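You operate a simulated robot arm through the tools that you are given. There is no shell and no other tool.

The job below is to be done with a simulated robot arm. You get a single attempt, and the scene is never put back.

TASK
Measure the raking lamp's light at 5 on the taped square.
Fine: swing the lamp to mark 2, dial at 5, switch on and leave it so; lay the black light meter on the square, read it and put it back on its stand.

It is judged by the outcome, as a careful person would: the job done as asked, and still so three seconds after it is handed in. It fails if anything else is knocked over, pushed out of place, dropped, spilled or broken.

THE ROBOT
A 6-joint arm with a two-finger parallel gripper, fixed in place. Base frame: the origin is on the floor under the middle of its stand, x ahead of it, y to its left, z up; the work surface is at about z = 800. Units: mm, degrees, N and s.
With the tool pointing down near the work surface it reaches from about 260 to 680 mm from the base axis. Its first joint turns from -66.0 to 66.0 degrees. Payload 2.9 kg.
Tool frame: the origin (TCP) lies between the finger pads and is the grasp point; the fingertips stand 30 mm ahead of it; z points along the fingers, y is the line along which they close. The gripper opens to 110 mm. The fingers are 20 mm wide and 10 mm thick; the gripper's body (48 by 112 mm) begins 55 mm behind the TCP.
Orientation is that of the tool frame in the base frame, as a unit quaternion [w, x, y, z]. With the fingers straight down and closing along the base's y, the tool's x points along the base's -x, its y along +y and its z along -z.

THE INTERFACE
- The arm moves only by the tool jog_arm. Its argument "deltas" is a list of rows, each a list of 7 numbers: the shift along the tool's x, y, z in cm, then the turn, a rotation vector about the tool's x, y, z in degrees, then the closure in counts, from 0 (fully open) to 255 (shut). In form: [[dx, dy, dz, ax, ay, az, gripper], ...]. A call has 1 to 20 rows; each row is the pose to reach, as a shift and turn from the pose commanded when the call began, along the tool's axes at that moment. A row lasts 0.2 s, in which the tool goes at most 50 mm and 8.6 degrees; a call with a longer step from one row to the next is refused whole, and so is a gripper value outside its range. Where a pose cannot be reached the arm comes as near as it can. A force on the tool above 40 N (or 10 N above the force at the start of the call, whichever is more), or a blocked arm, ends the call early, and 0.2 s more pass. The fingers move at their own pace (about 108 mm/s each) and stop on an object; they squeeze with about 39 N. The grip force told is the motor's: it shows also when the fingers shut on nothing. Time passes only in rows, and 0.2 s behind the last, so rows that repeat a pose let the fingers close. The reply holds the time, the measured pose of the TCP, the force on the tool along the base axes, the opening and the grip force, in the units named above and with some noise, with the torque about the TCP (base axes, N m) and any sound that the robot's microphone picked up.
- Cameras (640 x 400 px; columns grow to the right, rows downward): "scene" is fixed at [78.7, 436.4, 1377.5]; the picture's right is [-0.73, -0.69, 0.00], its down [-0.43, 0.45, -0.78] and it looks along [0.54, -0.57, -0.62] (base axes); focal length 259 px, centre (320, 200). "wrist" rides on the gripper at [72, 17, -103] in the tool frame; the picture's right is [-0.23, 0.97, 0.00], its down [-0.76, -0.18, -0.62] and it looks along [-0.61, -0.14, 0.78] (tool axes); focal length 222 px, centre (320, 200). There is no depth. A picture from a camera that has moved, and an enlarged one, comes with that camera's place and axes in the base frame and with its lens.
- camera(camera): a new picture of that camera. No time passes.
- close_up(camera, box): a new picture of the part [left, top, right, bottom] of that camera's present view, enlarged. No time passes.
- close_job(): hands the job in; it is judged then, once.

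Nothing tells you positions but the pictures and the camera data. Unless the task says otherwise, let go and move clear before handing in.

The tools are called after "Call:" as name(argument=value, ...) on one line, values as JSON. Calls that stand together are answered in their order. jog_arm: Moves the arm, as the interface text tells. Its arguments: {"type":"object","properties":{"deltas":{"type":"array"}},"required":["deltas"]} The other tools are called the same way: camera (camera) takes a picture; close_up (camera, box) takes an enlarged picture of a part of a camera's view; close_job () hands the job in.

At the start:

```text
time_s: 0.0
tool_pos: [402.2, -197.5, 1185.5]
ee_rot: [0.0, 0.001, 1.0, 0.0]
contact_force: [0.2, -0.5, -0.1]
torque: [-0.03, 0.02, -0.02]
gripper_width: 109.9
grasp_force: 0.0
```

scene: 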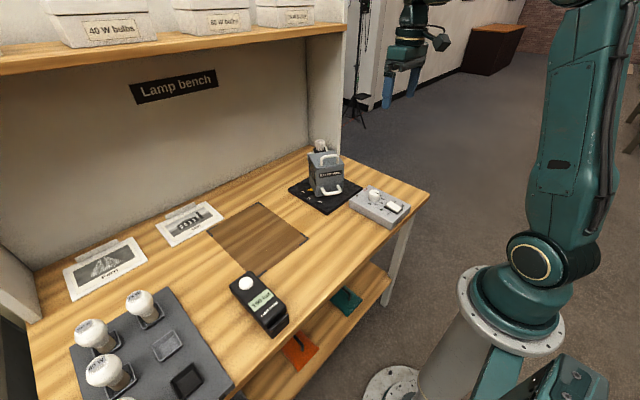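
wrist: 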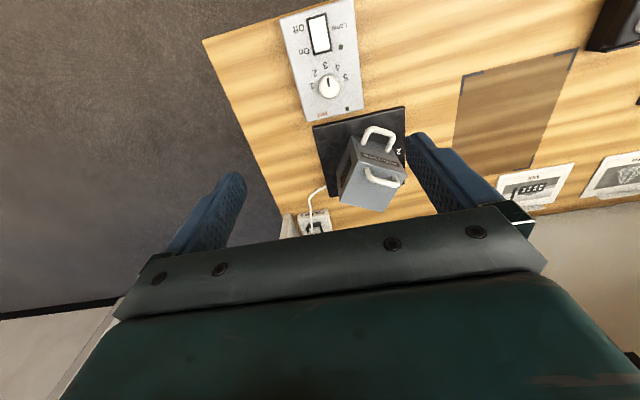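

I see a bench with a lamp box on a black base, a grey control box with switch and dial, a taped square, a black light meter near the front, and bulbs. I'll take enlarged views first to make out the details.

Call:
close_up(camera="scene", box=[270, 120, 430, 240])

Call:
close_up(camera="scene", box=[180, 200, 340, 360])

Call:
close_up(camera="wrist", box=[260, 0, 440, 120])

Call:
close_up(camera="wrist", box=[280, 90, 430, 240])

Call:
close_up(camera="scene", box=[0, 180, 320, 400])

```text
3.33 times, centred on (350, 180) of scene
camera zoom: at [78.7, 436.4, 1377.5], right [-0.73, -0.69, 0.0], down [-0.43, 0.45, -0.78], along [0.54, -0.57, -0.62], focal length 863 px, centre (220, 267)
```

zoom: 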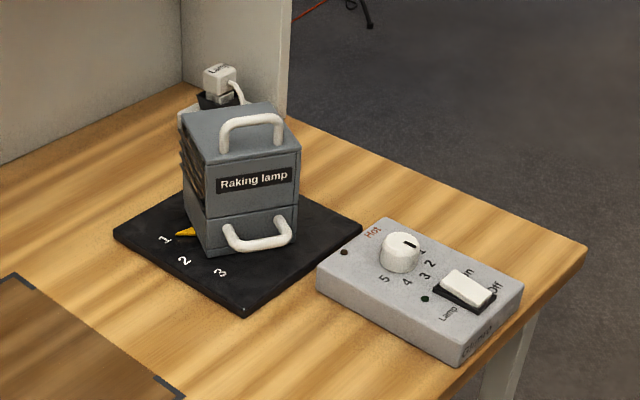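

```text
2.50 times, centred on (260, 280) of scene
camera zoom: at [78.7, 436.4, 1377.5], right [-0.73, -0.69, 0.0], down [-0.43, 0.45, -0.78], along [0.54, -0.57, -0.62], focal length 647 px, centre (470, 0)
```

zoom: 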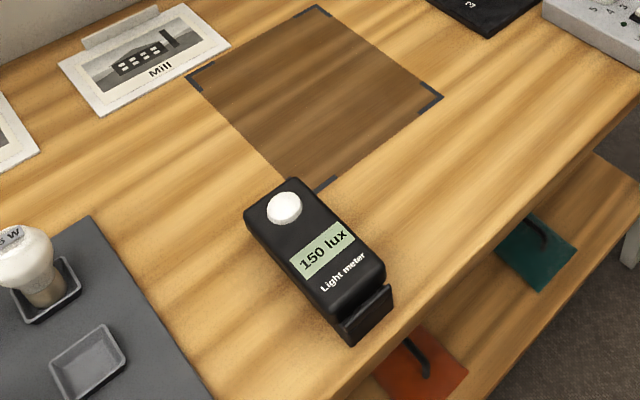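

```text
3.33 times, centred on (350, 60) of wrist
camera zoom: at [330.3, -181.7, 1288.8], right [0.23, 0.97, 0.0], down [0.76, -0.18, 0.62], along [0.61, -0.14, -0.78], focal length 740 px, centre (220, 667)
```

zoom: 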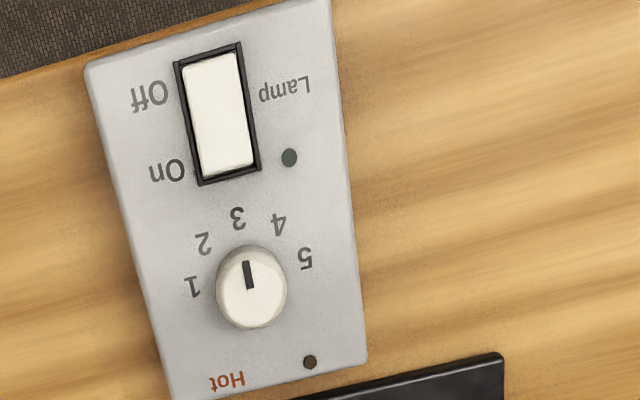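

```text
2.67 times, centred on (355, 165) of wrist
camera zoom: at [330.3, -181.7, 1288.8], right [0.23, 0.97, 0.0], down [0.76, -0.18, 0.62], along [0.61, -0.14, -0.78], focal length 592 px, centre (227, 293)
```

zoom: 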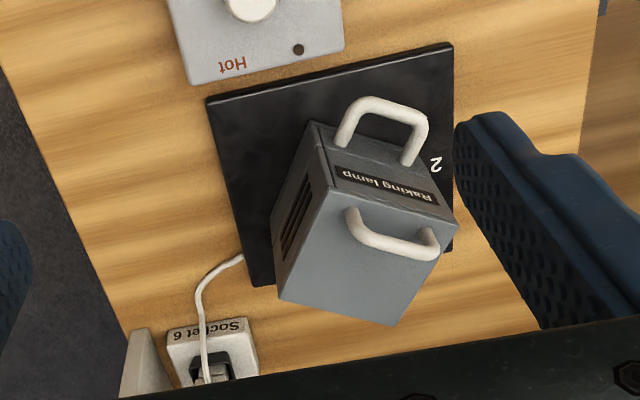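

```text
1.82 times, centred on (160, 290) of scene
camera zoom: at [78.7, 436.4, 1377.5], right [-0.73, -0.69, 0.0], down [-0.43, 0.45, -0.78], along [0.54, -0.57, -0.62], focal length 471 px, centre (611, 36)
```

zoom: 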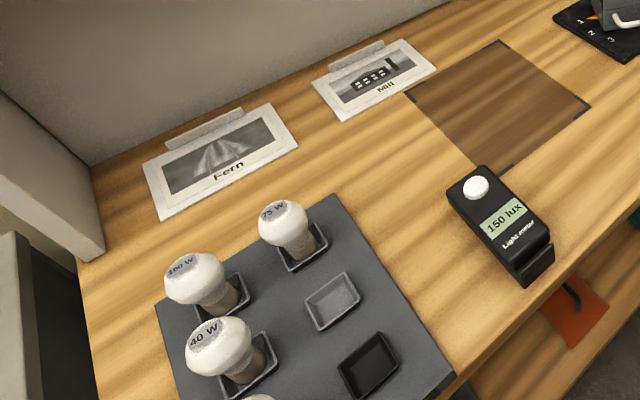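

The lamp is now at mark 1, with the pointer side toward +y and its pivot near (605, -145). The dial seems to point at 3, the switch is off, and the meter is near (393, 302). Next I'll move the wrist camera over the meter to see how it sits on its stand.

Call:
jog_arm(deltas=[[1, 4.5, 1, 0, 0, 0, 0], [2, 9, 2, 0, 0, 0, 0], [3, 13.5, 3, 0, 0, 0, 0], [4, 18, 4, 0, 0, 0, 0], [5, 22.5, 5, 0, 0, 0, 0], [6, 27, 6, 0, 0, 0, 0], [7, 31.5, 7, 0, 0, 0, 0], [8, 36, 8, 0, 0, 0, 0], [9, 40.5, 9, 0, 0, 0, 0], [10, 45, 10, 0, 0, 0, 0], [10, 49, 12, 0, 0, 0, 0]])

```text
time_s: 2.4
tool_pos: [302.4, 293.0, 1065.2]
ee_rot: [0.0, 0.0, 1.0, 0.0]
contact_force: [0.4, 0.3, -0.5]
torque: [-0.01, -0.03, -0.02]
gripper_width: 110.1
grasp_force: 0.0
```

The arm has reached its spot above and behind the meter. I'll look from here.

Call:
camera(camera="wrist")

Call:
camera(camera="scene")

```text
taken
camera wrist: at [230.0, 308.7, 1168.4], right [0.23, 0.97, 0.0], down [0.76, -0.18, 0.62], along [0.61, -0.14, -0.78], focal length 222 px, centre (320, 200)
```

wrist: 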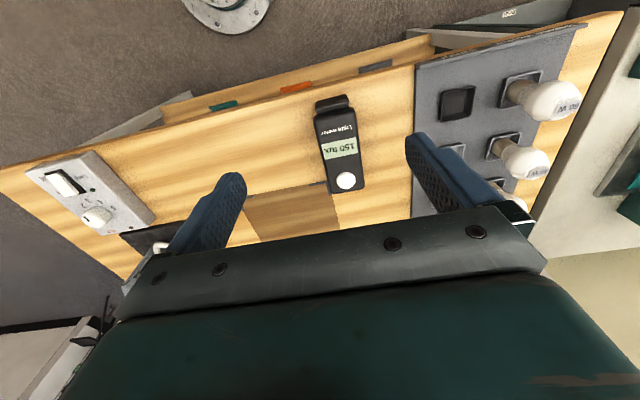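

```text
taken
```

scene: 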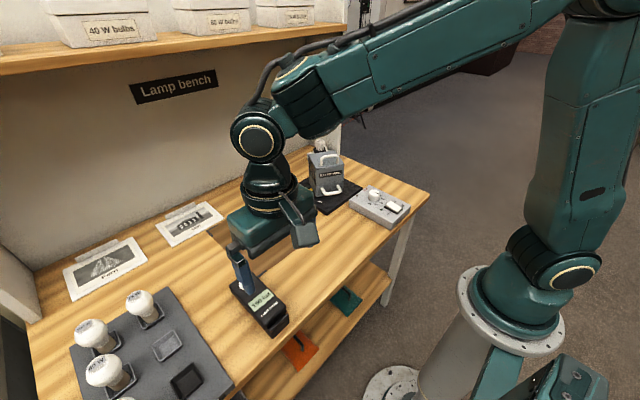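

Call:
close_up(camera="wrist", box=[290, 80, 400, 210])

Call:
close_up(camera="wrist", box=[20, 130, 200, 260])

Call:
close_up(camera="scene", box=[220, 250, 310, 350])

```text
3.08 times, centred on (345, 145) of wrist
camera zoom: at [230.0, 308.7, 1168.4], right [0.23, 0.97, 0.0], down [0.76, -0.18, 0.62], along [0.61, -0.14, -0.78], focal length 684 px, centre (243, 369)
```

zoom: 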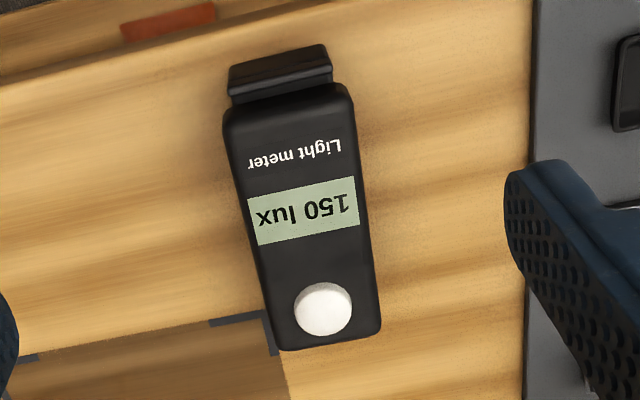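

```text
3.08 times, centred on (110, 195) of wrist
camera zoom: at [230.0, 308.7, 1168.4], right [0.23, 0.97, 0.0], down [0.76, -0.18, 0.62], along [0.61, -0.14, -0.78], focal length 684 px, centre (966, 215)
```

zoom: 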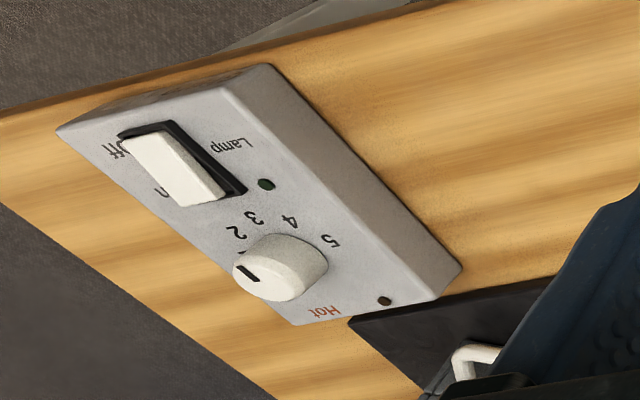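

```text
4.00 times, centred on (265, 300) of scene
camera zoom: at [78.6, 436.4, 1377.5], right [-0.73, -0.69, 0.0], down [-0.43, 0.45, -0.78], along [0.54, -0.57, -0.62], focal length 1035 px, centre (540, -200)
```

zoom: 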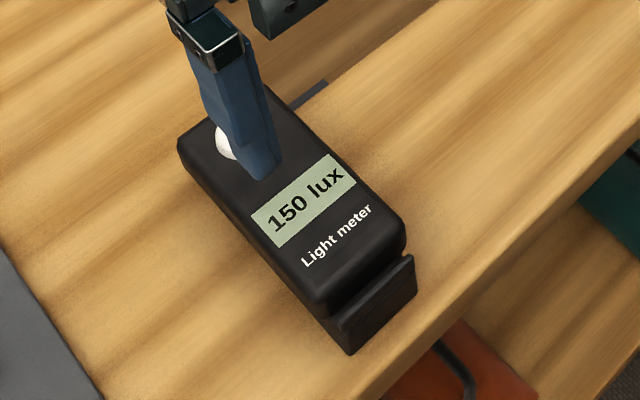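

The meter rests tilted on a stand with a lip at its near end, and I can't yet tell the tilt. I'll swing the wrist round to look at it from the side (facing +y) at a lower angle.

Call:
jog_arm(deltas=[[-1.05, -1.12, 1.32, 0, 0, -8.2, 0], [-2.1, -2.24, 2.64, 0, 0, -16.4, 0], [-3.15, -3.36, 3.96, 0, 0, -24.6, 0], [-4.2, -4.48, 5.28, 0, 0, -32.8, 0], [-5.25, -5.6, 6.6, 0, 0, -41, 0], [-6.3, -6.72, 7.92, 0, 0, -49.2, 0], [-7.35, -7.84, 9.24, 0, 0, -57.4, 0], [-8.4, -8.96, 10.56, 0, 0, -65.6, 0], [-9.45, -10.08, 11.88, 0, 0, -73.8, 0], [-10.5, -11.2, 13.2, 0, 0, -82, 0], [-11.5, -12.3, 14.5, 0, 0, -90, 0]])

Call:
jog_arm(deltas=[[0, 0, 0, 0, -7, 0, 0], [0, 0, 0, 0, -14, 0, 0], [0, 0, 0, 0, -21, 0, 0]])

Call:
camera(camera="wrist")

```text
time_s: 4.8
tool_pos: [418.3, 168.2, 919.9]
ee_rot: [0.001, 0.708, -0.706, 0.001]
contact_force: [0.6, -0.4, -0.4]
torque: [0.02, 0.0, 0.01]
gripper_width: 109.9
grasp_force: 0.1
```

```text
time_s: 5.6
tool_pos: [417.5, 168.2, 920.0]
ee_rot: [0.129, -0.695, 0.696, 0.129]
contact_force: [0.2, -0.1, 0.4]
torque: [0.01, -0.02, -0.01]
gripper_width: 109.9
grasp_force: 0.0
```

```text
taken
camera wrist: at [401.0, 63.8, 991.0], right [-0.97, 0.21, 0.08], down [0.18, 0.49, 0.86], along [0.14, 0.85, -0.51], focal length 222 px, centre (320, 200)
```

wrist: 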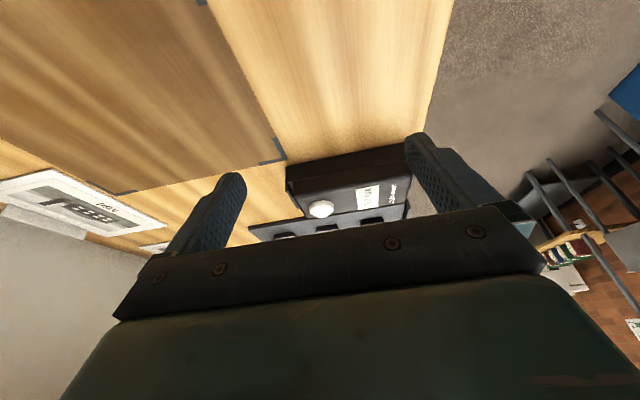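

Call:
close_up(camera="wrist", box=[250, 120, 450, 250])

```text
3.08 times, centred on (350, 185) of wrist
camera zoom: at [401.0, 63.8, 991.0], right [-0.97, 0.21, 0.08], down [0.18, 0.49, 0.86], along [0.14, 0.85, -0.51], focal length 684 px, centre (228, 246)
```

zoom: 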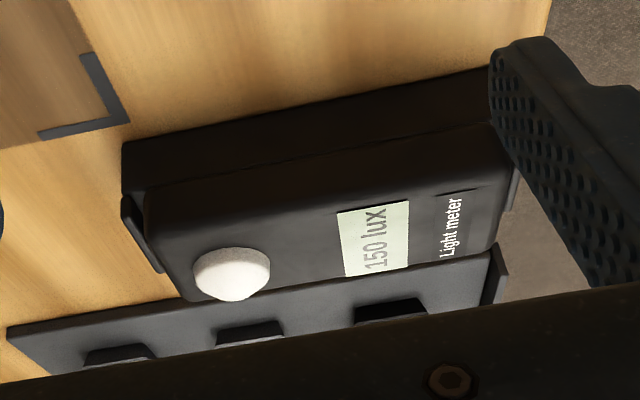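

The meter lies on a block-like stand with end lips. I'll tilt the camera further up so I can see its side profile clear of the gripper.

Call:
jog_arm(deltas=[[0.4, -0.3, -0.16, 0, -7.25, 0, 0], [0.8, -0.6, -0.32, 0, -14.5, 0, 0], [1.2, -0.9, -0.48, 0, -21.75, 0, 0], [1.68, -1.3, -0.64, 0, -29, 0, 0]])

Call:
camera(camera="wrist")

Call:
close_up(camera="wrist", box=[230, 60, 430, 200])

```text
time_s: 6.6
tool_pos: [430.1, 151.6, 920.2]
ee_rot: [0.3, -0.64, 0.64, 0.3]
contact_force: [0.3, -0.2, -0.1]
torque: [-0.02, 0.0, 0.02]
gripper_width: 110.1
grasp_force: 0.1
```

```text
taken
camera wrist: at [414.0, 24.4, 931.3], right [-0.97, 0.15, 0.17], down [0.18, 0.01, 0.98], along [0.14, 0.99, -0.04], focal length 222 px, centre (320, 200)
```

wrist: 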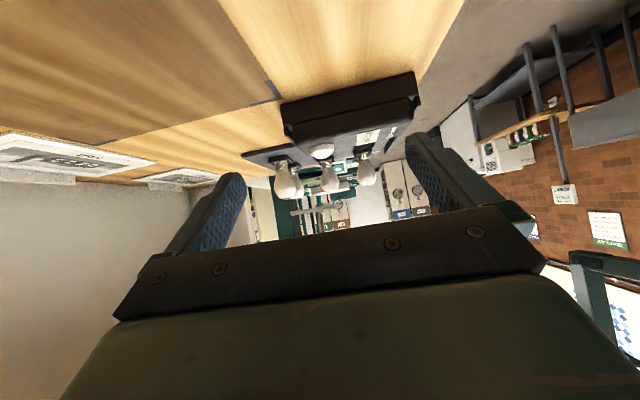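

```text
2.86 times, centred on (330, 130) of wrist
camera zoom: at [414.0, 24.4, 931.3], right [-0.97, 0.15, 0.17], down [0.18, 0.01, 0.98], along [0.14, 0.99, -0.04], focal length 635 px, centre (291, 400)
```

zoom: 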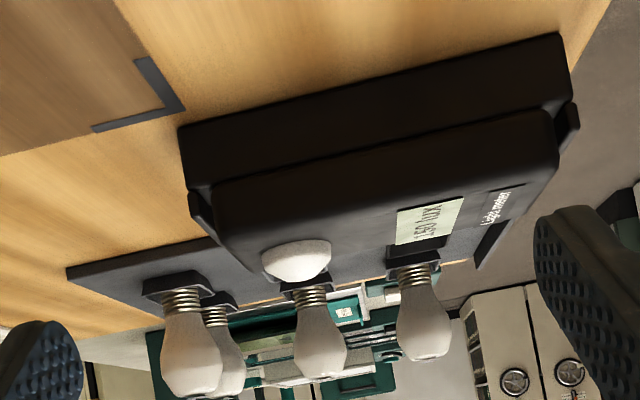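

The meter turns out to be level. It sits on a block about 27 mm high between two end lips, spanning roughly x 327–467 and y 277–333, with its top near z 860. Now I'll straighten the tool and go over to the lamp and control box for close looks.

Call:
jog_arm(deltas=[[-1.28, 0, -1.07, 0, 8.333, 0, 0], [-2.55, 0, -2.14, 0, 16.667, 0, 0], [-3.83, 0, -3.21, 0, 25, 0, 0], [-5.11, 0, -4.29, 0, 33.333, 0, 0], [-6.38, 0, -5.36, 0, 41.667, 0, 0], [-7.66, 0, -6.43, 0, 50, 0, 0]])

Call:
jog_arm(deltas=[[2.74, 0.28, 0, 0, 0, 8.2, 0], [5.48, 0.56, 0, 0, 0, 16.4, 0], [8.22, 0.84, 0, 0, 0, 24.6, 0], [10.96, 1.12, 0, 0, 0, 32.8, 0], [13.7, 1.4, 0, 0, 0, 41, 0], [16.44, 1.68, 0, 0, 0, 49.2, 0], [19.18, 1.96, 0, 0, 0, 57.4, 0], [21.92, 2.24, 0, 0, 0, 65.6, 0], [24.66, 2.52, 0, 0, 0, 73.8, 0], [27.4, 2.8, 0, 0, 0, 82, 0], [30.1, 3, 0, 0, 0, 90, 0]])

Call:
camera(camera="wrist")

```text
time_s: 8.0
tool_pos: [429.6, 151.6, 1020.0]
ee_rot: [-0.001, -0.707, 0.707, 0.0]
contact_force: [-0.3, -1.3, 0.2]
torque: [0.03, -0.02, 0.02]
gripper_width: 109.9
grasp_force: 0.1
```

```text
time_s: 10.4
tool_pos: [400.3, -151.7, 1019.6]
ee_rot: [0.0, 0.001, 1.0, 0.0]
contact_force: [-0.2, -0.2, -0.4]
torque: [0.05, -0.03, 0.0]
gripper_width: 109.8
grasp_force: 0.0
```

```text
taken
camera wrist: at [328.1, -134.0, 1123.2], right [0.23, 0.97, 0.0], down [0.76, -0.18, 0.62], along [0.61, -0.14, -0.78], focal length 222 px, centre (320, 200)
```

wrist: 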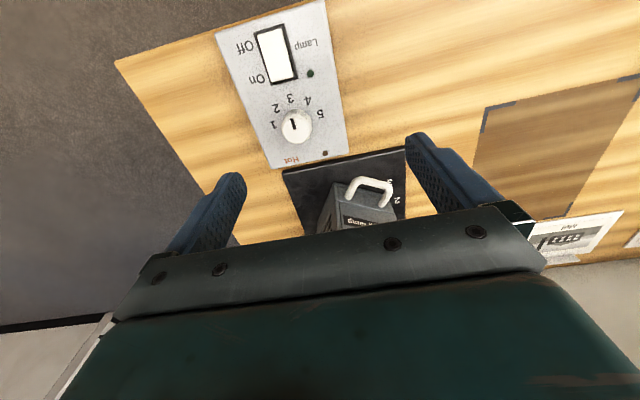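

Call:
close_up(camera="wrist", box=[210, 0, 370, 170])

Call:
close_up(camera="wrist", box=[280, 140, 420, 240])

Call:
close_up(camera="scene", box=[270, 120, 430, 240])

```text
2.35 times, centred on (290, 85) of wrist
camera zoom: at [328.1, -134.0, 1123.2], right [0.23, 0.97, 0.0], down [0.76, -0.18, 0.62], along [0.61, -0.14, -0.78], focal length 523 px, centre (391, 471)
```

zoom: 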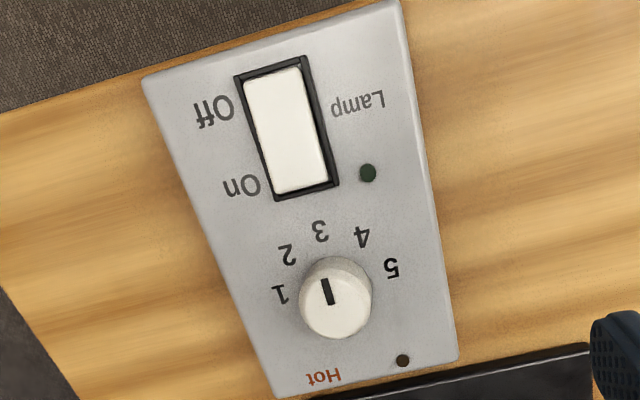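

```text
4.00 times, centred on (350, 190) of wrist
camera zoom: at [328.1, -134.0, 1123.2], right [0.23, 0.97, 0.0], down [0.76, -0.18, 0.62], along [0.61, -0.14, -0.78], focal length 888 px, centre (200, 240)
```

zoom: 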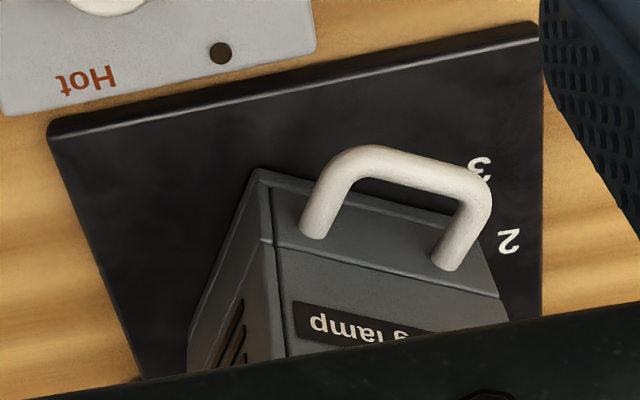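

```text
3.33 times, centred on (350, 180) of scene
camera zoom: at [78.6, 436.4, 1377.5], right [-0.73, -0.69, 0.0], down [-0.43, 0.45, -0.78], along [0.54, -0.57, -0.62], focal length 863 px, centre (220, 267)
```

zoom: 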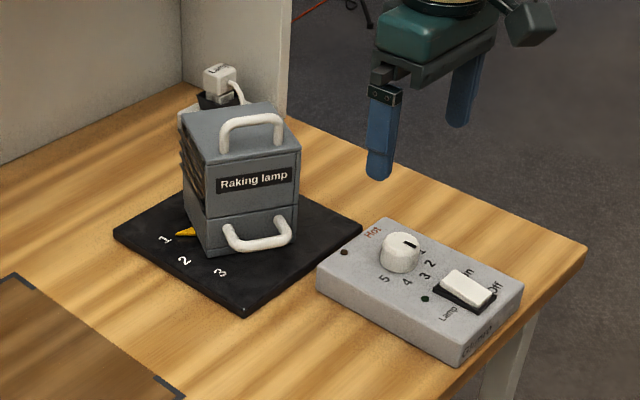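

The dial points at 3 (knob centre about (421, -185)), and 5 is about 79° clockwise from there. The lamp sits turned about 30°, with a top handle near (569, -125, 969). I'll move above and behind the handle for a clean look.

Call:
jog_arm(deltas=[[-2, 0.6, -2.5, 0, 0, 0, 0], [-4, 1.2, -5, 0, 0, 0, 0], [-6, 1.8, -7.5, 0, 0, 0, 0], [-8, 2.4, -10, 0, 0, 0, 0]])

Call:
jog_arm(deltas=[[0, 0, 0, 0, 0, 0, 0], [0, 0, 0, 0, 0, 0, 0]])

Call:
camera(camera="wrist")

Call:
close_up(camera="wrist", box=[260, 60, 440, 220])

```text
time_s: 11.4
tool_pos: [480.4, -126.5, 1121.7]
ee_rot: [0.0, 0.0, 1.0, 0.0]
contact_force: [0.5, 0.4, 0.8]
torque: [-0.01, 0.01, 0.02]
gripper_width: 109.9
grasp_force: 0.1
```

```text
time_s: 12.0
tool_pos: [479.5, -127.3, 1120.0]
ee_rot: [0.0, 0.0, 1.0, 0.0]
contact_force: [0.2, 0.0, -0.8]
torque: [0.02, 0.0, 0.0]
gripper_width: 110.2
grasp_force: 0.1
```

```text
taken
camera wrist: at [407.9, -110.9, 1223.9], right [0.23, 0.97, 0.0], down [0.76, -0.18, 0.62], along [0.61, -0.14, -0.78], focal length 222 px, centre (320, 200)
```

wrist: 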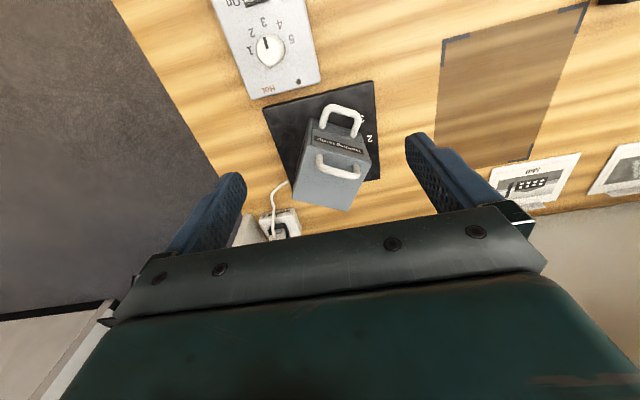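

```text
2.50 times, centred on (350, 140) of wrist
camera zoom: at [407.9, -110.9, 1223.9], right [0.23, 0.97, 0.0], down [0.76, -0.18, 0.62], along [0.61, -0.14, -0.78], focal length 555 px, centre (245, 350)
```

zoom: 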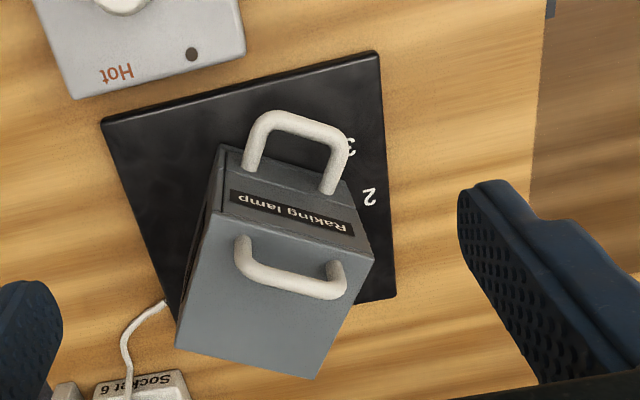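

The lamp's pivot is close to (601, -140), and the top handle bar is near (569, -122), running along the lamp's front edge. I'll move above it, turned 60° so the fingers straddle the bar, and check before going down.

Call:
jog_arm(deltas=[[-1.11, 0.05, 1.0, 0, 0, -7.5, 150], [-2.22, 0.1, 2.0, 0, 0, -15, 150], [-3.33, 0.15, 3.0, 0, 0, -22.5, 150], [-4.44, 0.2, 4.0, 0, 0, -30, 150], [-5.55, 0.25, 5.0, 0, 0, -37.5, 150], [-6.66, 0.3, 6.0, 0, 0, -45, 150], [-7.77, 0.34, 7.0, 0, 0, -52.5, 150], [-8.88, 0.38, 8.03, 0, 0, -60, 150]])

Call:
camera(camera="wrist")

Call:
close_up(camera="scene", box=[270, 80, 430, 240])

```text
time_s: 13.8
tool_pos: [569.6, -121.0, 1039.8]
ee_rot: [0.0, -0.502, 0.865, 0.0]
contact_force: [0.4, 0.1, 0.1]
torque: [0.01, 0.0, -0.05]
gripper_width: 45.3
grasp_force: 0.1
```

```text
taken
camera wrist: at [519.1, -177.1, 1143.5], right [-0.73, 0.68, 0.0], down [0.53, 0.57, 0.62], along [0.42, 0.46, -0.78], focal length 222 px, centre (320, 200)
```

wrist: 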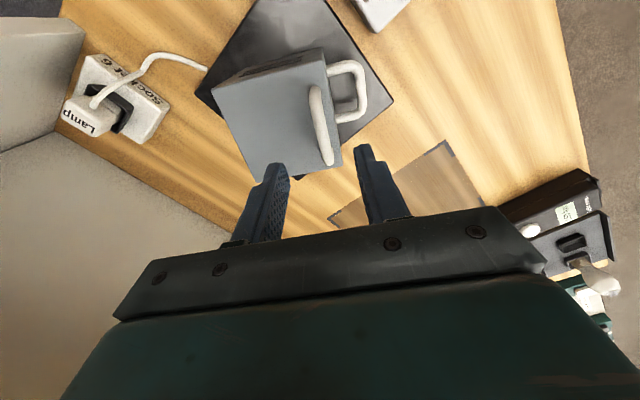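

```text
2.50 times, centred on (350, 160) of scene
camera zoom: at [78.7, 436.4, 1377.5], right [-0.73, -0.69, 0.0], down [-0.43, 0.45, -0.78], along [0.54, -0.57, -0.62], focal length 647 px, centre (245, 300)
```

zoom: 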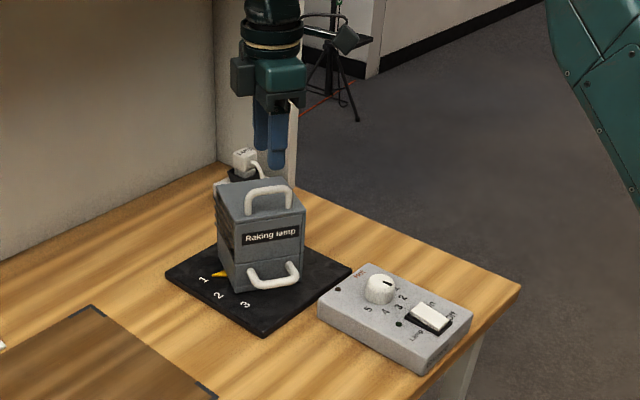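

Call:
close_up(camera="wrist", box=[200, 30, 420, 230])

```text
2.00 times, centred on (310, 130) of wrist
camera zoom: at [519.1, -177.1, 1143.5], right [-0.73, 0.68, 0.0], down [0.53, 0.57, 0.62], along [0.42, 0.46, -0.78], focal length 444 px, centre (340, 340)
```

zoom: 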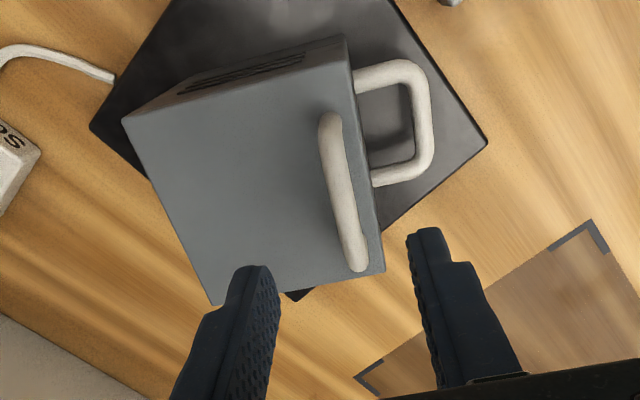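

The fingers line up astride the bar, which is within 2–3 mm of the centre of the opening. I'll descend to z ≈ 976, leaving the tips about 9 mm above the lamp's top.

Call:
jog_arm(deltas=[[0, 0.15, 1.5, 0, 0, 0, 150], [0, 0.15, 3, 0, 0, 0, 150], [0, 0.15, 4.5, 0, 0, 0, 150], [0, 0.15, 5.5, 0, 0, 0, 150], [0, 0.15, 6.4, 0, 0, 0, 150]])

Call:
close_up(camera="wrist", box=[200, 30, 420, 230])

Call:
close_up(camera="scene", box=[290, 110, 370, 210])

```text
time_s: 15.0
tool_pos: [567.0, -120.5, 976.0]
ee_rot: [0.0, -0.5, 0.866, -0.001]
contact_force: [0.2, 0.4, -0.3]
torque: [0.02, 0.01, 0.01]
gripper_width: 45.3
grasp_force: 0.0
```

```text
2.00 times, centred on (310, 130) of wrist
camera zoom: at [517.1, -176.0, 1079.4], right [-0.73, 0.68, 0.0], down [0.54, 0.57, 0.62], along [0.43, 0.46, -0.78], focal length 444 px, centre (340, 340)
```

zoom: 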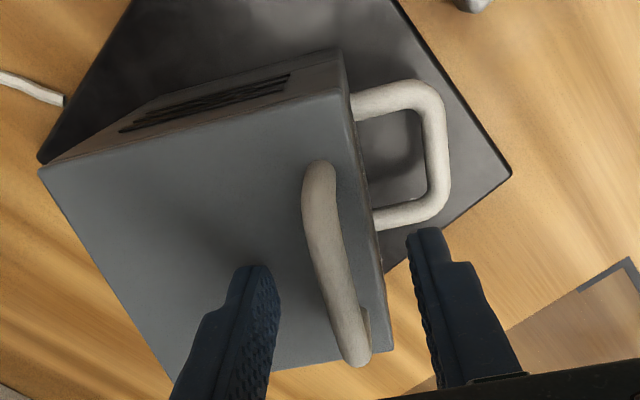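

```text
4.00 times, centred on (330, 160) of scene
camera zoom: at [78.7, 436.4, 1377.5], right [-0.73, -0.69, 0.0], down [-0.43, 0.45, -0.78], along [0.54, -0.57, -0.62], focal length 1035 px, centre (280, 360)
```

zoom: 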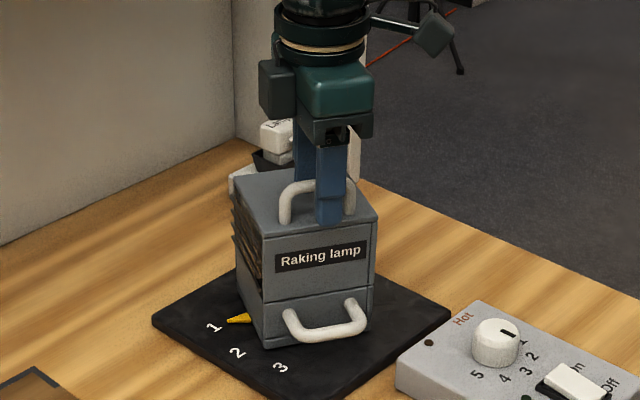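

The fingers straddle the bar nicely. I'll close on it.

Call:
jog_arm(deltas=[[0, 0, 0, 0, 0, 0, 200], [0, 0, 0, 0, 0, 0, 225], [0, 0, 0, 0, 0, 0, 255], [0, 0, 0, 0, 0, 0, 255]])

Call:
close_up(camera="scene", box=[290, 110, 370, 210])

```text
time_s: 16.0
tool_pos: [567.2, -121.8, 975.3]
ee_rot: [0.0, -0.5, 0.866, 0.0]
contact_force: [-1.6, 0.7, -0.3]
torque: [-0.09, 0.05, -0.03]
gripper_width: 9.3
grasp_force: 45.0
```

```text
4.00 times, centred on (330, 160) of scene
camera zoom: at [78.6, 436.4, 1377.5], right [-0.73, -0.69, 0.0], down [-0.43, 0.45, -0.78], along [0.54, -0.57, -0.62], focal length 1035 px, centre (280, 360)
```

zoom: 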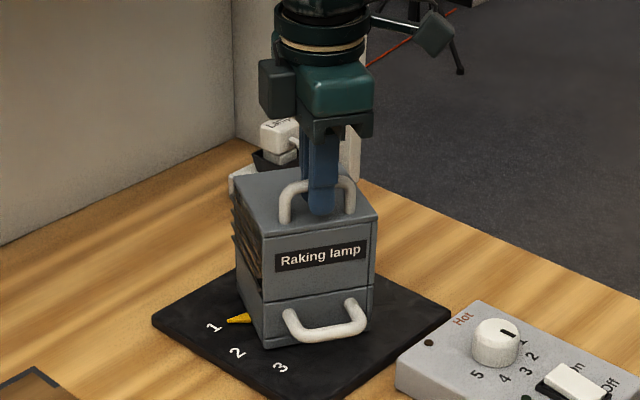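

I have a firm grip with almost no side load. I'll start swinging the lamp counter-clockwise about its pivot, beginning with 10° and watching the force.

Call:
jog_arm(deltas=[[0.167, -0.01, 0, 0, 0, -2.5, 255], [0.335, -0.027, 0, 0, 0, -5, 255], [0.5, -0.052, 0, 0, 0, -7.5, 255], [0.665, -0.083, 0, 0, 0, -10, 255], [0.665, -0.083, 0, 0, 0, -10, 255]])

Call:
close_up(camera="scene", box=[290, 110, 370, 210])

```text
time_s: 17.2
tool_pos: [564.9, -127.7, 976.2]
ee_rot: [0.0, -0.574, 0.819, 0.001]
contact_force: [-7.1, 5.8, 7.7]
torque: [0.04, 0.07, 0.07]
gripper_width: 9.3
grasp_force: 44.7
```

```text
4.00 times, centred on (330, 160) of scene
camera zoom: at [78.3, 436.6, 1377.5], right [-0.73, -0.69, 0.0], down [-0.43, 0.45, -0.78], along [0.54, -0.57, -0.62], focal length 1035 px, centre (280, 360)
```

zoom: 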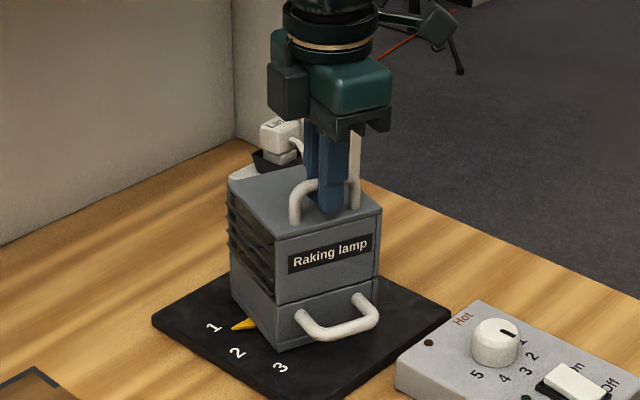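

The lamp swings with the grip and only a small load. I'll continue another 15°.

Call:
jog_arm(deltas=[[0.167, 0.02, 0, 0, 0, -2.5, 255], [0.335, 0.01, 0, 0, 0, -5, 255], [0.5, -0.01, 0, 0, 0, -7.5, 255], [0.665, -0.04, 0, 0, 0, -10, 255], [0.83, -0.08, 0, 0, 0, -12.5, 255], [0.989, -0.12, 0, 0, 0, -15, 255], [0.989, -0.12, 0, 0, 0, -15, 255]])

Call:
close_up(camera="scene", box=[290, 110, 370, 210])

Call:
camera(camera="wrist")

```text
time_s: 18.8
tool_pos: [562.4, -137.1, 975.8]
ee_rot: [0.001, -0.676, 0.737, 0.0]
contact_force: [-7.2, 9.4, 8.2]
torque: [0.18, 0.14, 0.32]
gripper_width: 9.3
grasp_force: 44.7
```

```text
4.00 times, centred on (330, 160) of scene
camera zoom: at [78.3, 436.7, 1377.4], right [-0.73, -0.69, 0.0], down [-0.43, 0.45, -0.78], along [0.54, -0.57, -0.62], focal length 1035 px, centre (280, 360)
```

zoom: 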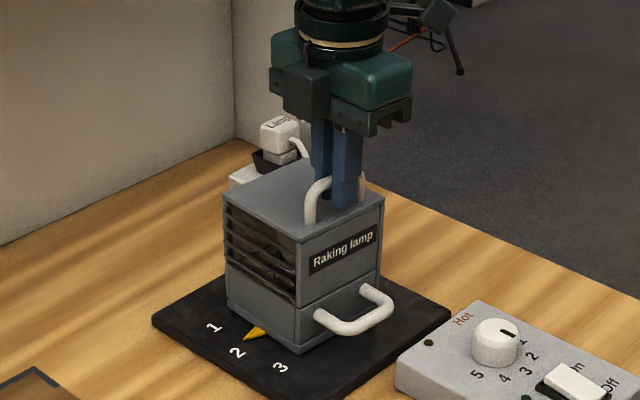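

```text
taken
camera wrist: at [539.9, -208.4, 1079.7], right [-0.95, 0.31, 0.0], down [0.24, 0.74, 0.62], along [0.19, 0.59, -0.78], focal length 222 px, centre (320, 200)
```

wrist: 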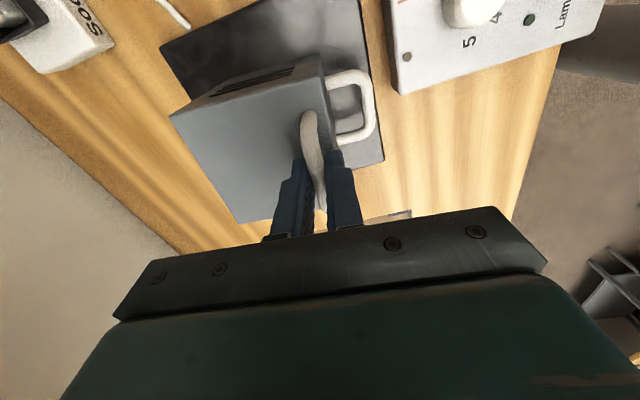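

The pointer is nearly at mark 2. I'll turn the remaining 5° and check.

Call:
jog_arm(deltas=[[0.167, 0, 0, 0, 0, -2.5, 255], [0.335, -0.01, 0, 0, 0, -5, 255], [0.335, -0.01, 0, 0, 0, -5, 255]])

Call:
close_up(camera="scene", box=[300, 150, 360, 210])

Call:
close_up(camera="wrist", box=[150, 0, 400, 240])

```text
time_s: 19.6
tool_pos: [563.3, -139.2, 975.6]
ee_rot: [0.0, 0.707, -0.707, 0.0]
contact_force: [-7.6, 10.6, 8.2]
torque: [0.1, 0.07, 0.34]
gripper_width: 9.3
grasp_force: 44.9
```

```text
6.67 times, centred on (330, 180) of scene
camera zoom: at [78.3, 436.7, 1377.4], right [-0.73, -0.69, 0.0], down [-0.43, 0.45, -0.78], along [0.54, -0.57, -0.62], focal length 1726 px, centre (253, 333)
```

zoom: 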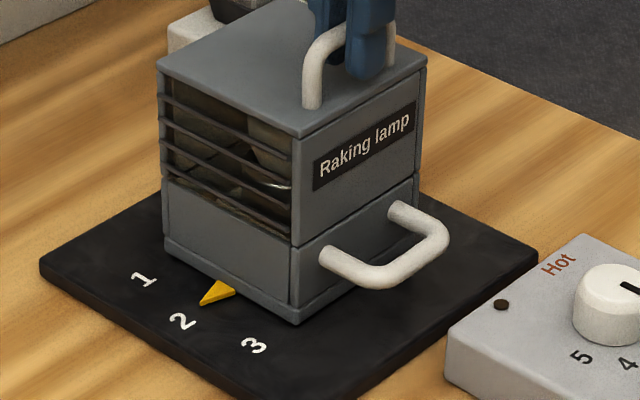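

```text
1.67 times, centred on (275, 120) of wrist
camera zoom: at [545.9, -213.3, 1079.7], right [-0.97, 0.23, 0.0], down [0.18, 0.76, 0.62], along [0.14, 0.61, -0.78], focal length 370 px, centre (395, 333)
```

zoom: 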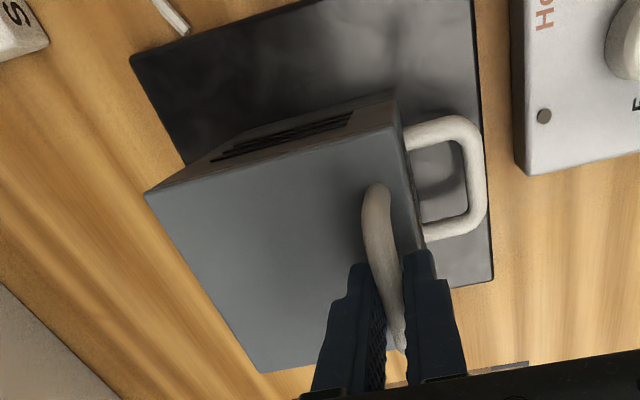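

Computed from the wrist view, the lamp now sits square to its base with the pointer at mark 2. I'll open the fingers and check that it stays.

Call:
jog_arm(deltas=[[0, 0, 0, 0, 0, 0, 215], [0, 0, 0, 0, 0, 0, 190], [0, 0, 0, 0, 0, 0, 170], [0, 0, 0, 0, 0, 0, 170]])

Call:
close_up(camera="wrist", box=[150, 0, 400, 240])

Call:
close_up(camera="scene", box=[300, 150, 360, 210])

```text
time_s: 20.6
tool_pos: [563.4, -140.7, 976.1]
ee_rot: [0.0, 0.707, -0.707, 0.0]
contact_force: [0.5, -1.1, 0.2]
torque: [0.01, -0.04, 0.02]
gripper_width: 36.5
grasp_force: 0.2
```

```text
1.67 times, centred on (275, 120) of wrist
camera zoom: at [546.2, -213.6, 1079.5], right [-0.97, 0.23, 0.0], down [0.18, 0.76, 0.62], along [0.14, 0.61, -0.78], focal length 370 px, centre (395, 333)
```

zoom: 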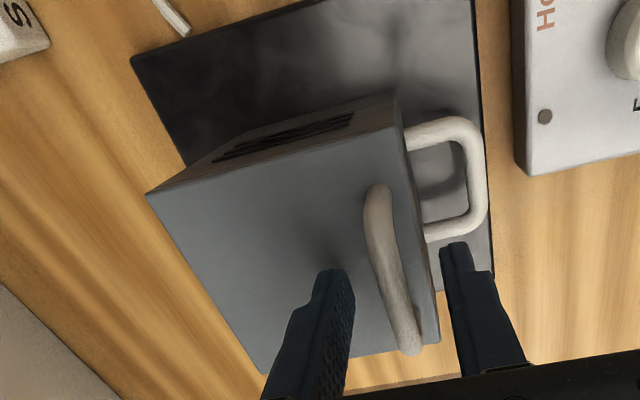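

```text
6.67 times, centred on (330, 180) of scene
camera zoom: at [78.7, 436.4, 1377.5], right [-0.73, -0.69, 0.0], down [-0.43, 0.45, -0.78], along [0.54, -0.57, -0.62], focal length 1726 px, centre (253, 333)
```

zoom: 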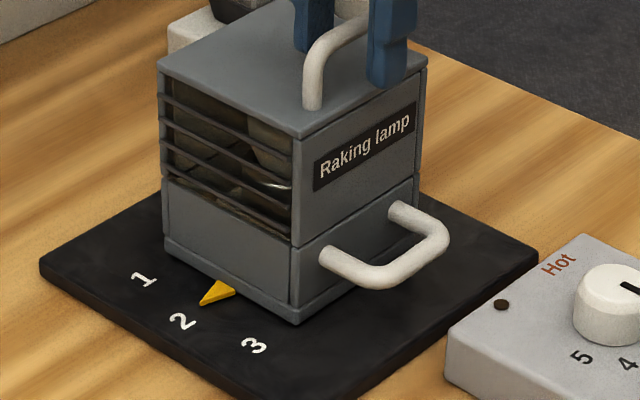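

The lamp stays at mark 2. I'll lift straight off the handle and move above the dial, turned 45° so there is room for the clockwise twist.

Call:
jog_arm(deltas=[[0, 0, -2, 0, 0, 0, 170], [0, 0, -4, 0, 0, 0, 170], [0, 0, -6.2, 0, 0, 0, 170], [0, 0, -8.4, 0, 0, 0, 170]])

Call:
jog_arm(deltas=[[0.73, 2.36, 0, 0, 0, 7.5, 100], [1.46, 4.73, 0, 0, 0, 15, 100], [2.19, 7.09, 1.5, 0, 0, 22.5, 100], [2.92, 9.45, 3, 0, 0, 30, 100], [3.65, 11.82, 4.5, 0, 0, 37.5, 100], [4.38, 14.18, 6, 0, 0, 45, 100]])

Call:
camera(camera="wrist")

Call:
close_up(camera="scene", box=[290, 110, 430, 240])

```text
time_s: 21.6
tool_pos: [561.5, -140.7, 1061.0]
ee_rot: [0.0, -0.707, 0.707, 0.0]
contact_force: [-0.1, 0.0, -0.6]
torque: [-0.02, -0.02, 0.01]
gripper_width: 36.4
grasp_force: 0.2
```

```text
time_s: 23.0
tool_pos: [420.0, -183.9, 999.3]
ee_rot: [0.0, -0.382, 0.924, 0.001]
contact_force: [0.2, -0.5, 0.2]
torque: [-0.03, -0.01, 0.04]
gripper_width: 66.7
grasp_force: 0.0
```

```text
taken
camera wrist: at [357.3, -224.2, 1103.4], right [-0.53, 0.85, 0.0], down [0.66, 0.41, 0.62], along [0.53, 0.33, -0.78], focal length 222 px, centre (320, 200)
```

wrist: 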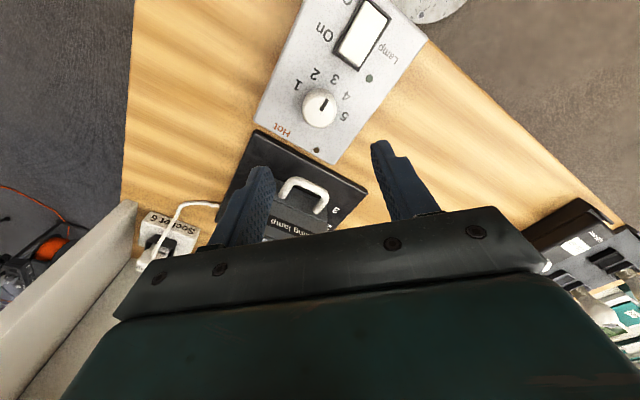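

```text
3.08 times, centred on (360, 175) of scene
camera zoom: at [78.6, 436.4, 1377.5], right [-0.73, -0.69, 0.0], down [-0.43, 0.45, -0.78], along [0.54, -0.57, -0.62], focal length 796 px, centre (197, 277)
```

zoom: 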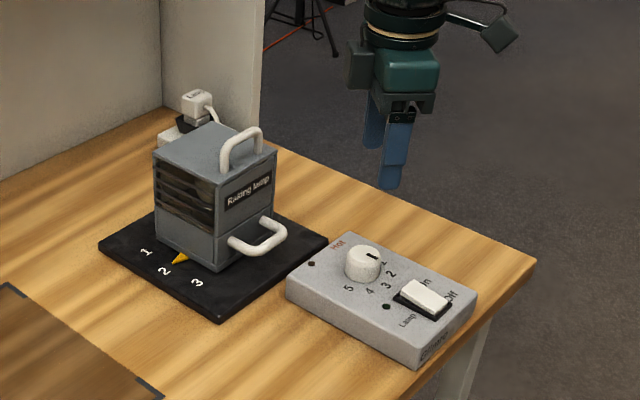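

Call:
close_up(camera="wrist", box=[250, 0, 430, 170])

```text
2.35 times, centred on (340, 85) of wrist
camera zoom: at [357.3, -224.2, 1103.4], right [-0.53, 0.85, 0.0], down [0.66, 0.41, 0.62], along [0.53, 0.33, -0.78], focal length 523 px, centre (273, 471)
```

zoom: 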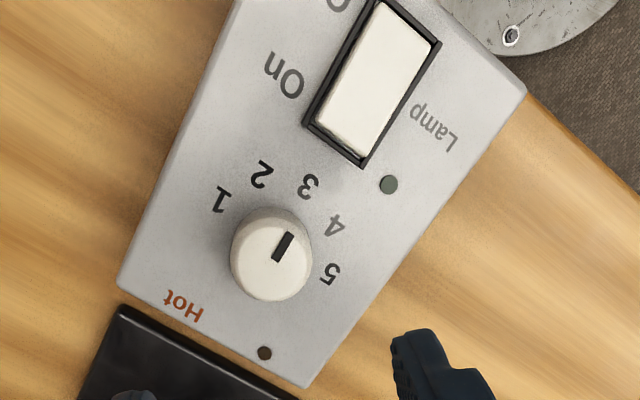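

The tool axis sits right over the knob centre. I'll go down so the finger pads flank the knob, with the tips about 6 mm above the box.

Call:
jog_arm(deltas=[[0, 0, 3, 0, 0, 0, 100], [0, 0, 6, 0, 0, 0, 100], [0, 0, 9, 0, 0, 0, 100], [0, 0, 11, 0, 0, 0, 100], [0, 0, 12.2, 0, 0, 0, 100]])

Call:
close_up(camera="wrist", box=[210, 60, 430, 220])

Call:
close_up(camera="scene", box=[340, 150, 430, 240])

```text
time_s: 24.2
tool_pos: [420.2, -184.2, 878.5]
ee_rot: [0.0, -0.383, 0.924, 0.001]
contact_force: [0.0, 0.3, -0.3]
torque: [-0.04, -0.01, -0.02]
gripper_width: 66.7
grasp_force: 0.1
```

```text
2.50 times, centred on (320, 140) of wrist
camera zoom: at [358.2, -224.0, 981.6], right [-0.53, 0.85, 0.0], down [0.66, 0.41, 0.62], along [0.53, 0.33, -0.78], focal length 555 px, centre (320, 350)
```

zoom: 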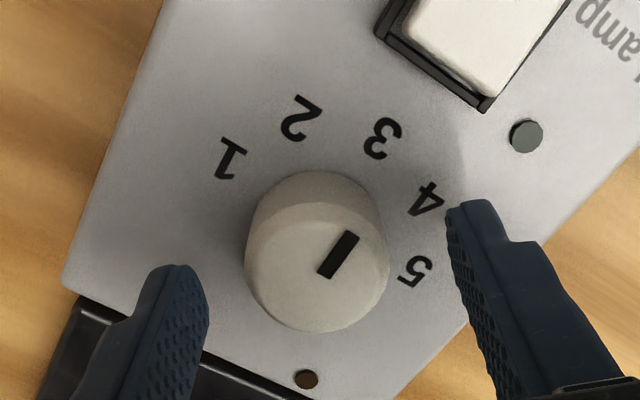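

```text
4.44 times, centred on (385, 195) of scene
camera zoom: at [78.7, 436.4, 1377.5], right [-0.73, -0.69, 0.0], down [-0.43, 0.45, -0.78], along [0.54, -0.57, -0.62], focal length 1150 px, centre (31, 222)
```

zoom: 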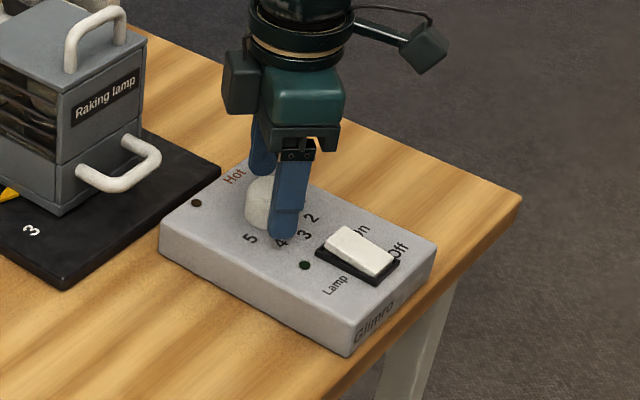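

The knob is well between the fingers, with its top a bit lower than I guessed. I'll lower 3 mm more, shift 1 mm and close on it.

Call:
jog_arm(deltas=[[0.1, 0, 0.3, 0, 0, 0, 100], [0.1, 0, 0.3, 0, 0, 0, 140], [0.1, 0, 0.3, 0, 0, 0, 170], [0.1, 0, 0.3, 0, 0, 0, 200], [0.1, 0, 0.3, 0, 0, 0, 255], [0.1, 0, 0.3, 0, 0, 0, 255]])

Call:
close_up(camera="wrist", box=[210, 60, 430, 220])

```text
time_s: 25.6
tool_pos: [420.4, -186.2, 875.3]
ee_rot: [0.0, -0.382, 0.924, -0.001]
contact_force: [3.1, -5.3, -5.4]
torque: [-0.17, -0.24, -0.01]
gripper_width: 35.4
grasp_force: 44.8
```

```text
2.50 times, centred on (320, 140) of wrist
camera zoom: at [357.7, -225.2, 978.9], right [-0.53, 0.85, 0.0], down [0.66, 0.41, 0.62], along [0.53, 0.33, -0.78], focal length 555 px, centre (320, 350)
```

zoom: 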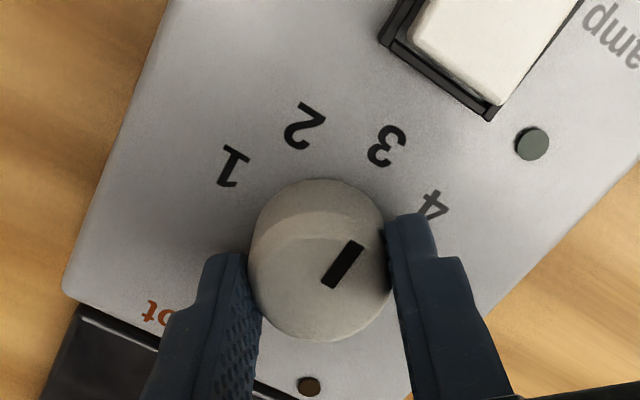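

The knob is gripped at its 35 mm diameter. I'll twist 40° clockwise first and see where the pointer goes.

Call:
jog_arm(deltas=[[0, -0.05, 0, 0, 0, 6, 255], [0, -0.05, 0, 0, 0, 12, 255], [0, -0.05, 0, 0, 0, 18, 255], [0, -0.05, 0, 0, 0, 24, 255], [0, -0.05, 0, 0, 0, 30, 255], [0, -0.05, 0, 0, 0, 36, 255], [0, -0.05, 0, 0, 0, 40, 255], [0, -0.05, 0, 0, 0, 40, 255]])

Call:
close_up(camera="wrist", box=[210, 60, 430, 220])

```text
time_s: 27.4
tool_pos: [419.9, -185.4, 875.1]
ee_rot: [0.0, -0.044, 0.999, 0.0]
contact_force: [-2.7, 4.0, 18.3]
torque: [0.28, 0.52, -0.03]
gripper_width: 35.5
grasp_force: 45.5
```

```text
2.50 times, centred on (320, 140) of wrist
camera zoom: at [347.2, -175.3, 978.9], right [0.14, 0.99, 0.0], down [0.77, -0.11, 0.62], along [0.62, -0.09, -0.78], focal length 555 px, centre (320, 350)
```

zoom: 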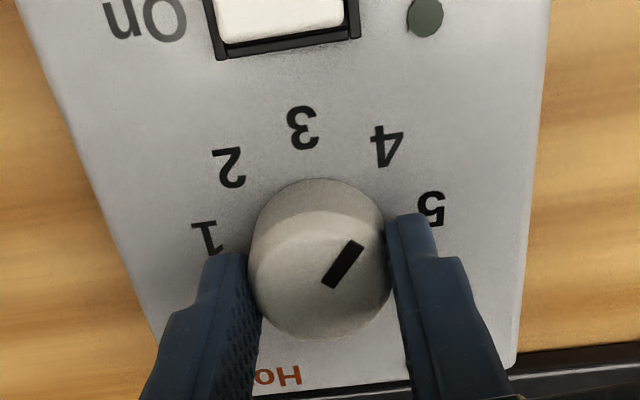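

The pointer is now at 4 and moved with the grip. I'll twist the remaining 39° to 5.

Call:
jog_arm(deltas=[[0, 0, 0, 0, 0, 6, 255], [0, 0, 0, 0, 0, 12, 255], [0, 0, 0, 0, 0, 18, 255], [0, 0, 0, 0, 0, 24, 255], [0, 0, 0, 0, 0, 30, 255], [0, 0, 0, 0, 0, 36, 255], [0, 0, 0, 0, 0, 39, 255], [0, 0, 0, 0, 0, 39, 255]])

Call:
close_up(camera="wrist", box=[210, 60, 430, 220])

```text
time_s: 29.2
tool_pos: [420.8, -186.0, 874.6]
ee_rot: [0.0, 0.293, 0.956, 0.0]
contact_force: [-2.0, 11.9, 20.4]
torque: [0.35, -0.27, 0.0]
gripper_width: 35.4
grasp_force: 44.4
```

```text
2.50 times, centred on (320, 140) of wrist
camera zoom: at [370.3, -131.1, 978.9], right [0.73, 0.68, 0.0], down [0.53, -0.57, 0.62], along [0.42, -0.46, -0.78], focal length 555 px, centre (320, 350)
```

zoom: 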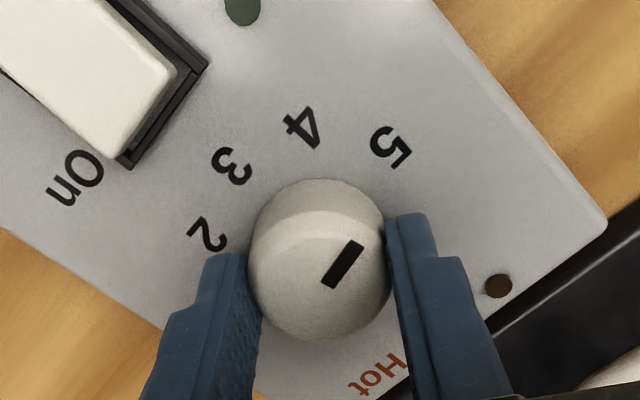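

The pointer now lies on the direction of 5, within a degree or two. I'll nudge it 1° more, release and check.

Call:
jog_arm(deltas=[[0, 0, 0, 0, 0, 1, 255], [0, 0, 0, 0, 0, 1, 255], [0, 0, 0, 0, 0, 1, 200], [0, 0, 0, 0, 0, 1, 150], [0, 0, 0, 0, 0, 1, 100], [0, 0, 0, 0, 0, 1, 100]])

Call:
close_up(camera="wrist", box=[210, 60, 430, 220])

```text
time_s: 30.6
tool_pos: [419.9, -185.0, 874.6]
ee_rot: [-0.001, 0.3, 0.954, 0.0]
contact_force: [-0.4, 1.5, 0.0]
torque: [0.0, -0.02, 0.0]
gripper_width: 66.8
grasp_force: 0.0
```

```text
2.50 times, centred on (320, 140) of wrist
camera zoom: at [371.3, -130.7, 978.4], right [0.74, 0.67, 0.0], down [0.52, -0.58, 0.62], along [0.42, -0.46, -0.78], focal length 555 px, centre (320, 350)
```

zoom: 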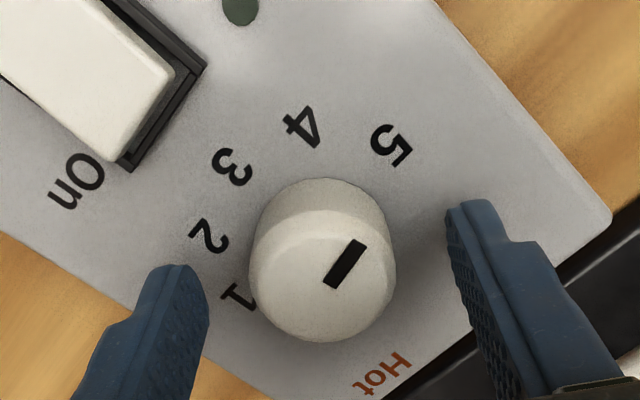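

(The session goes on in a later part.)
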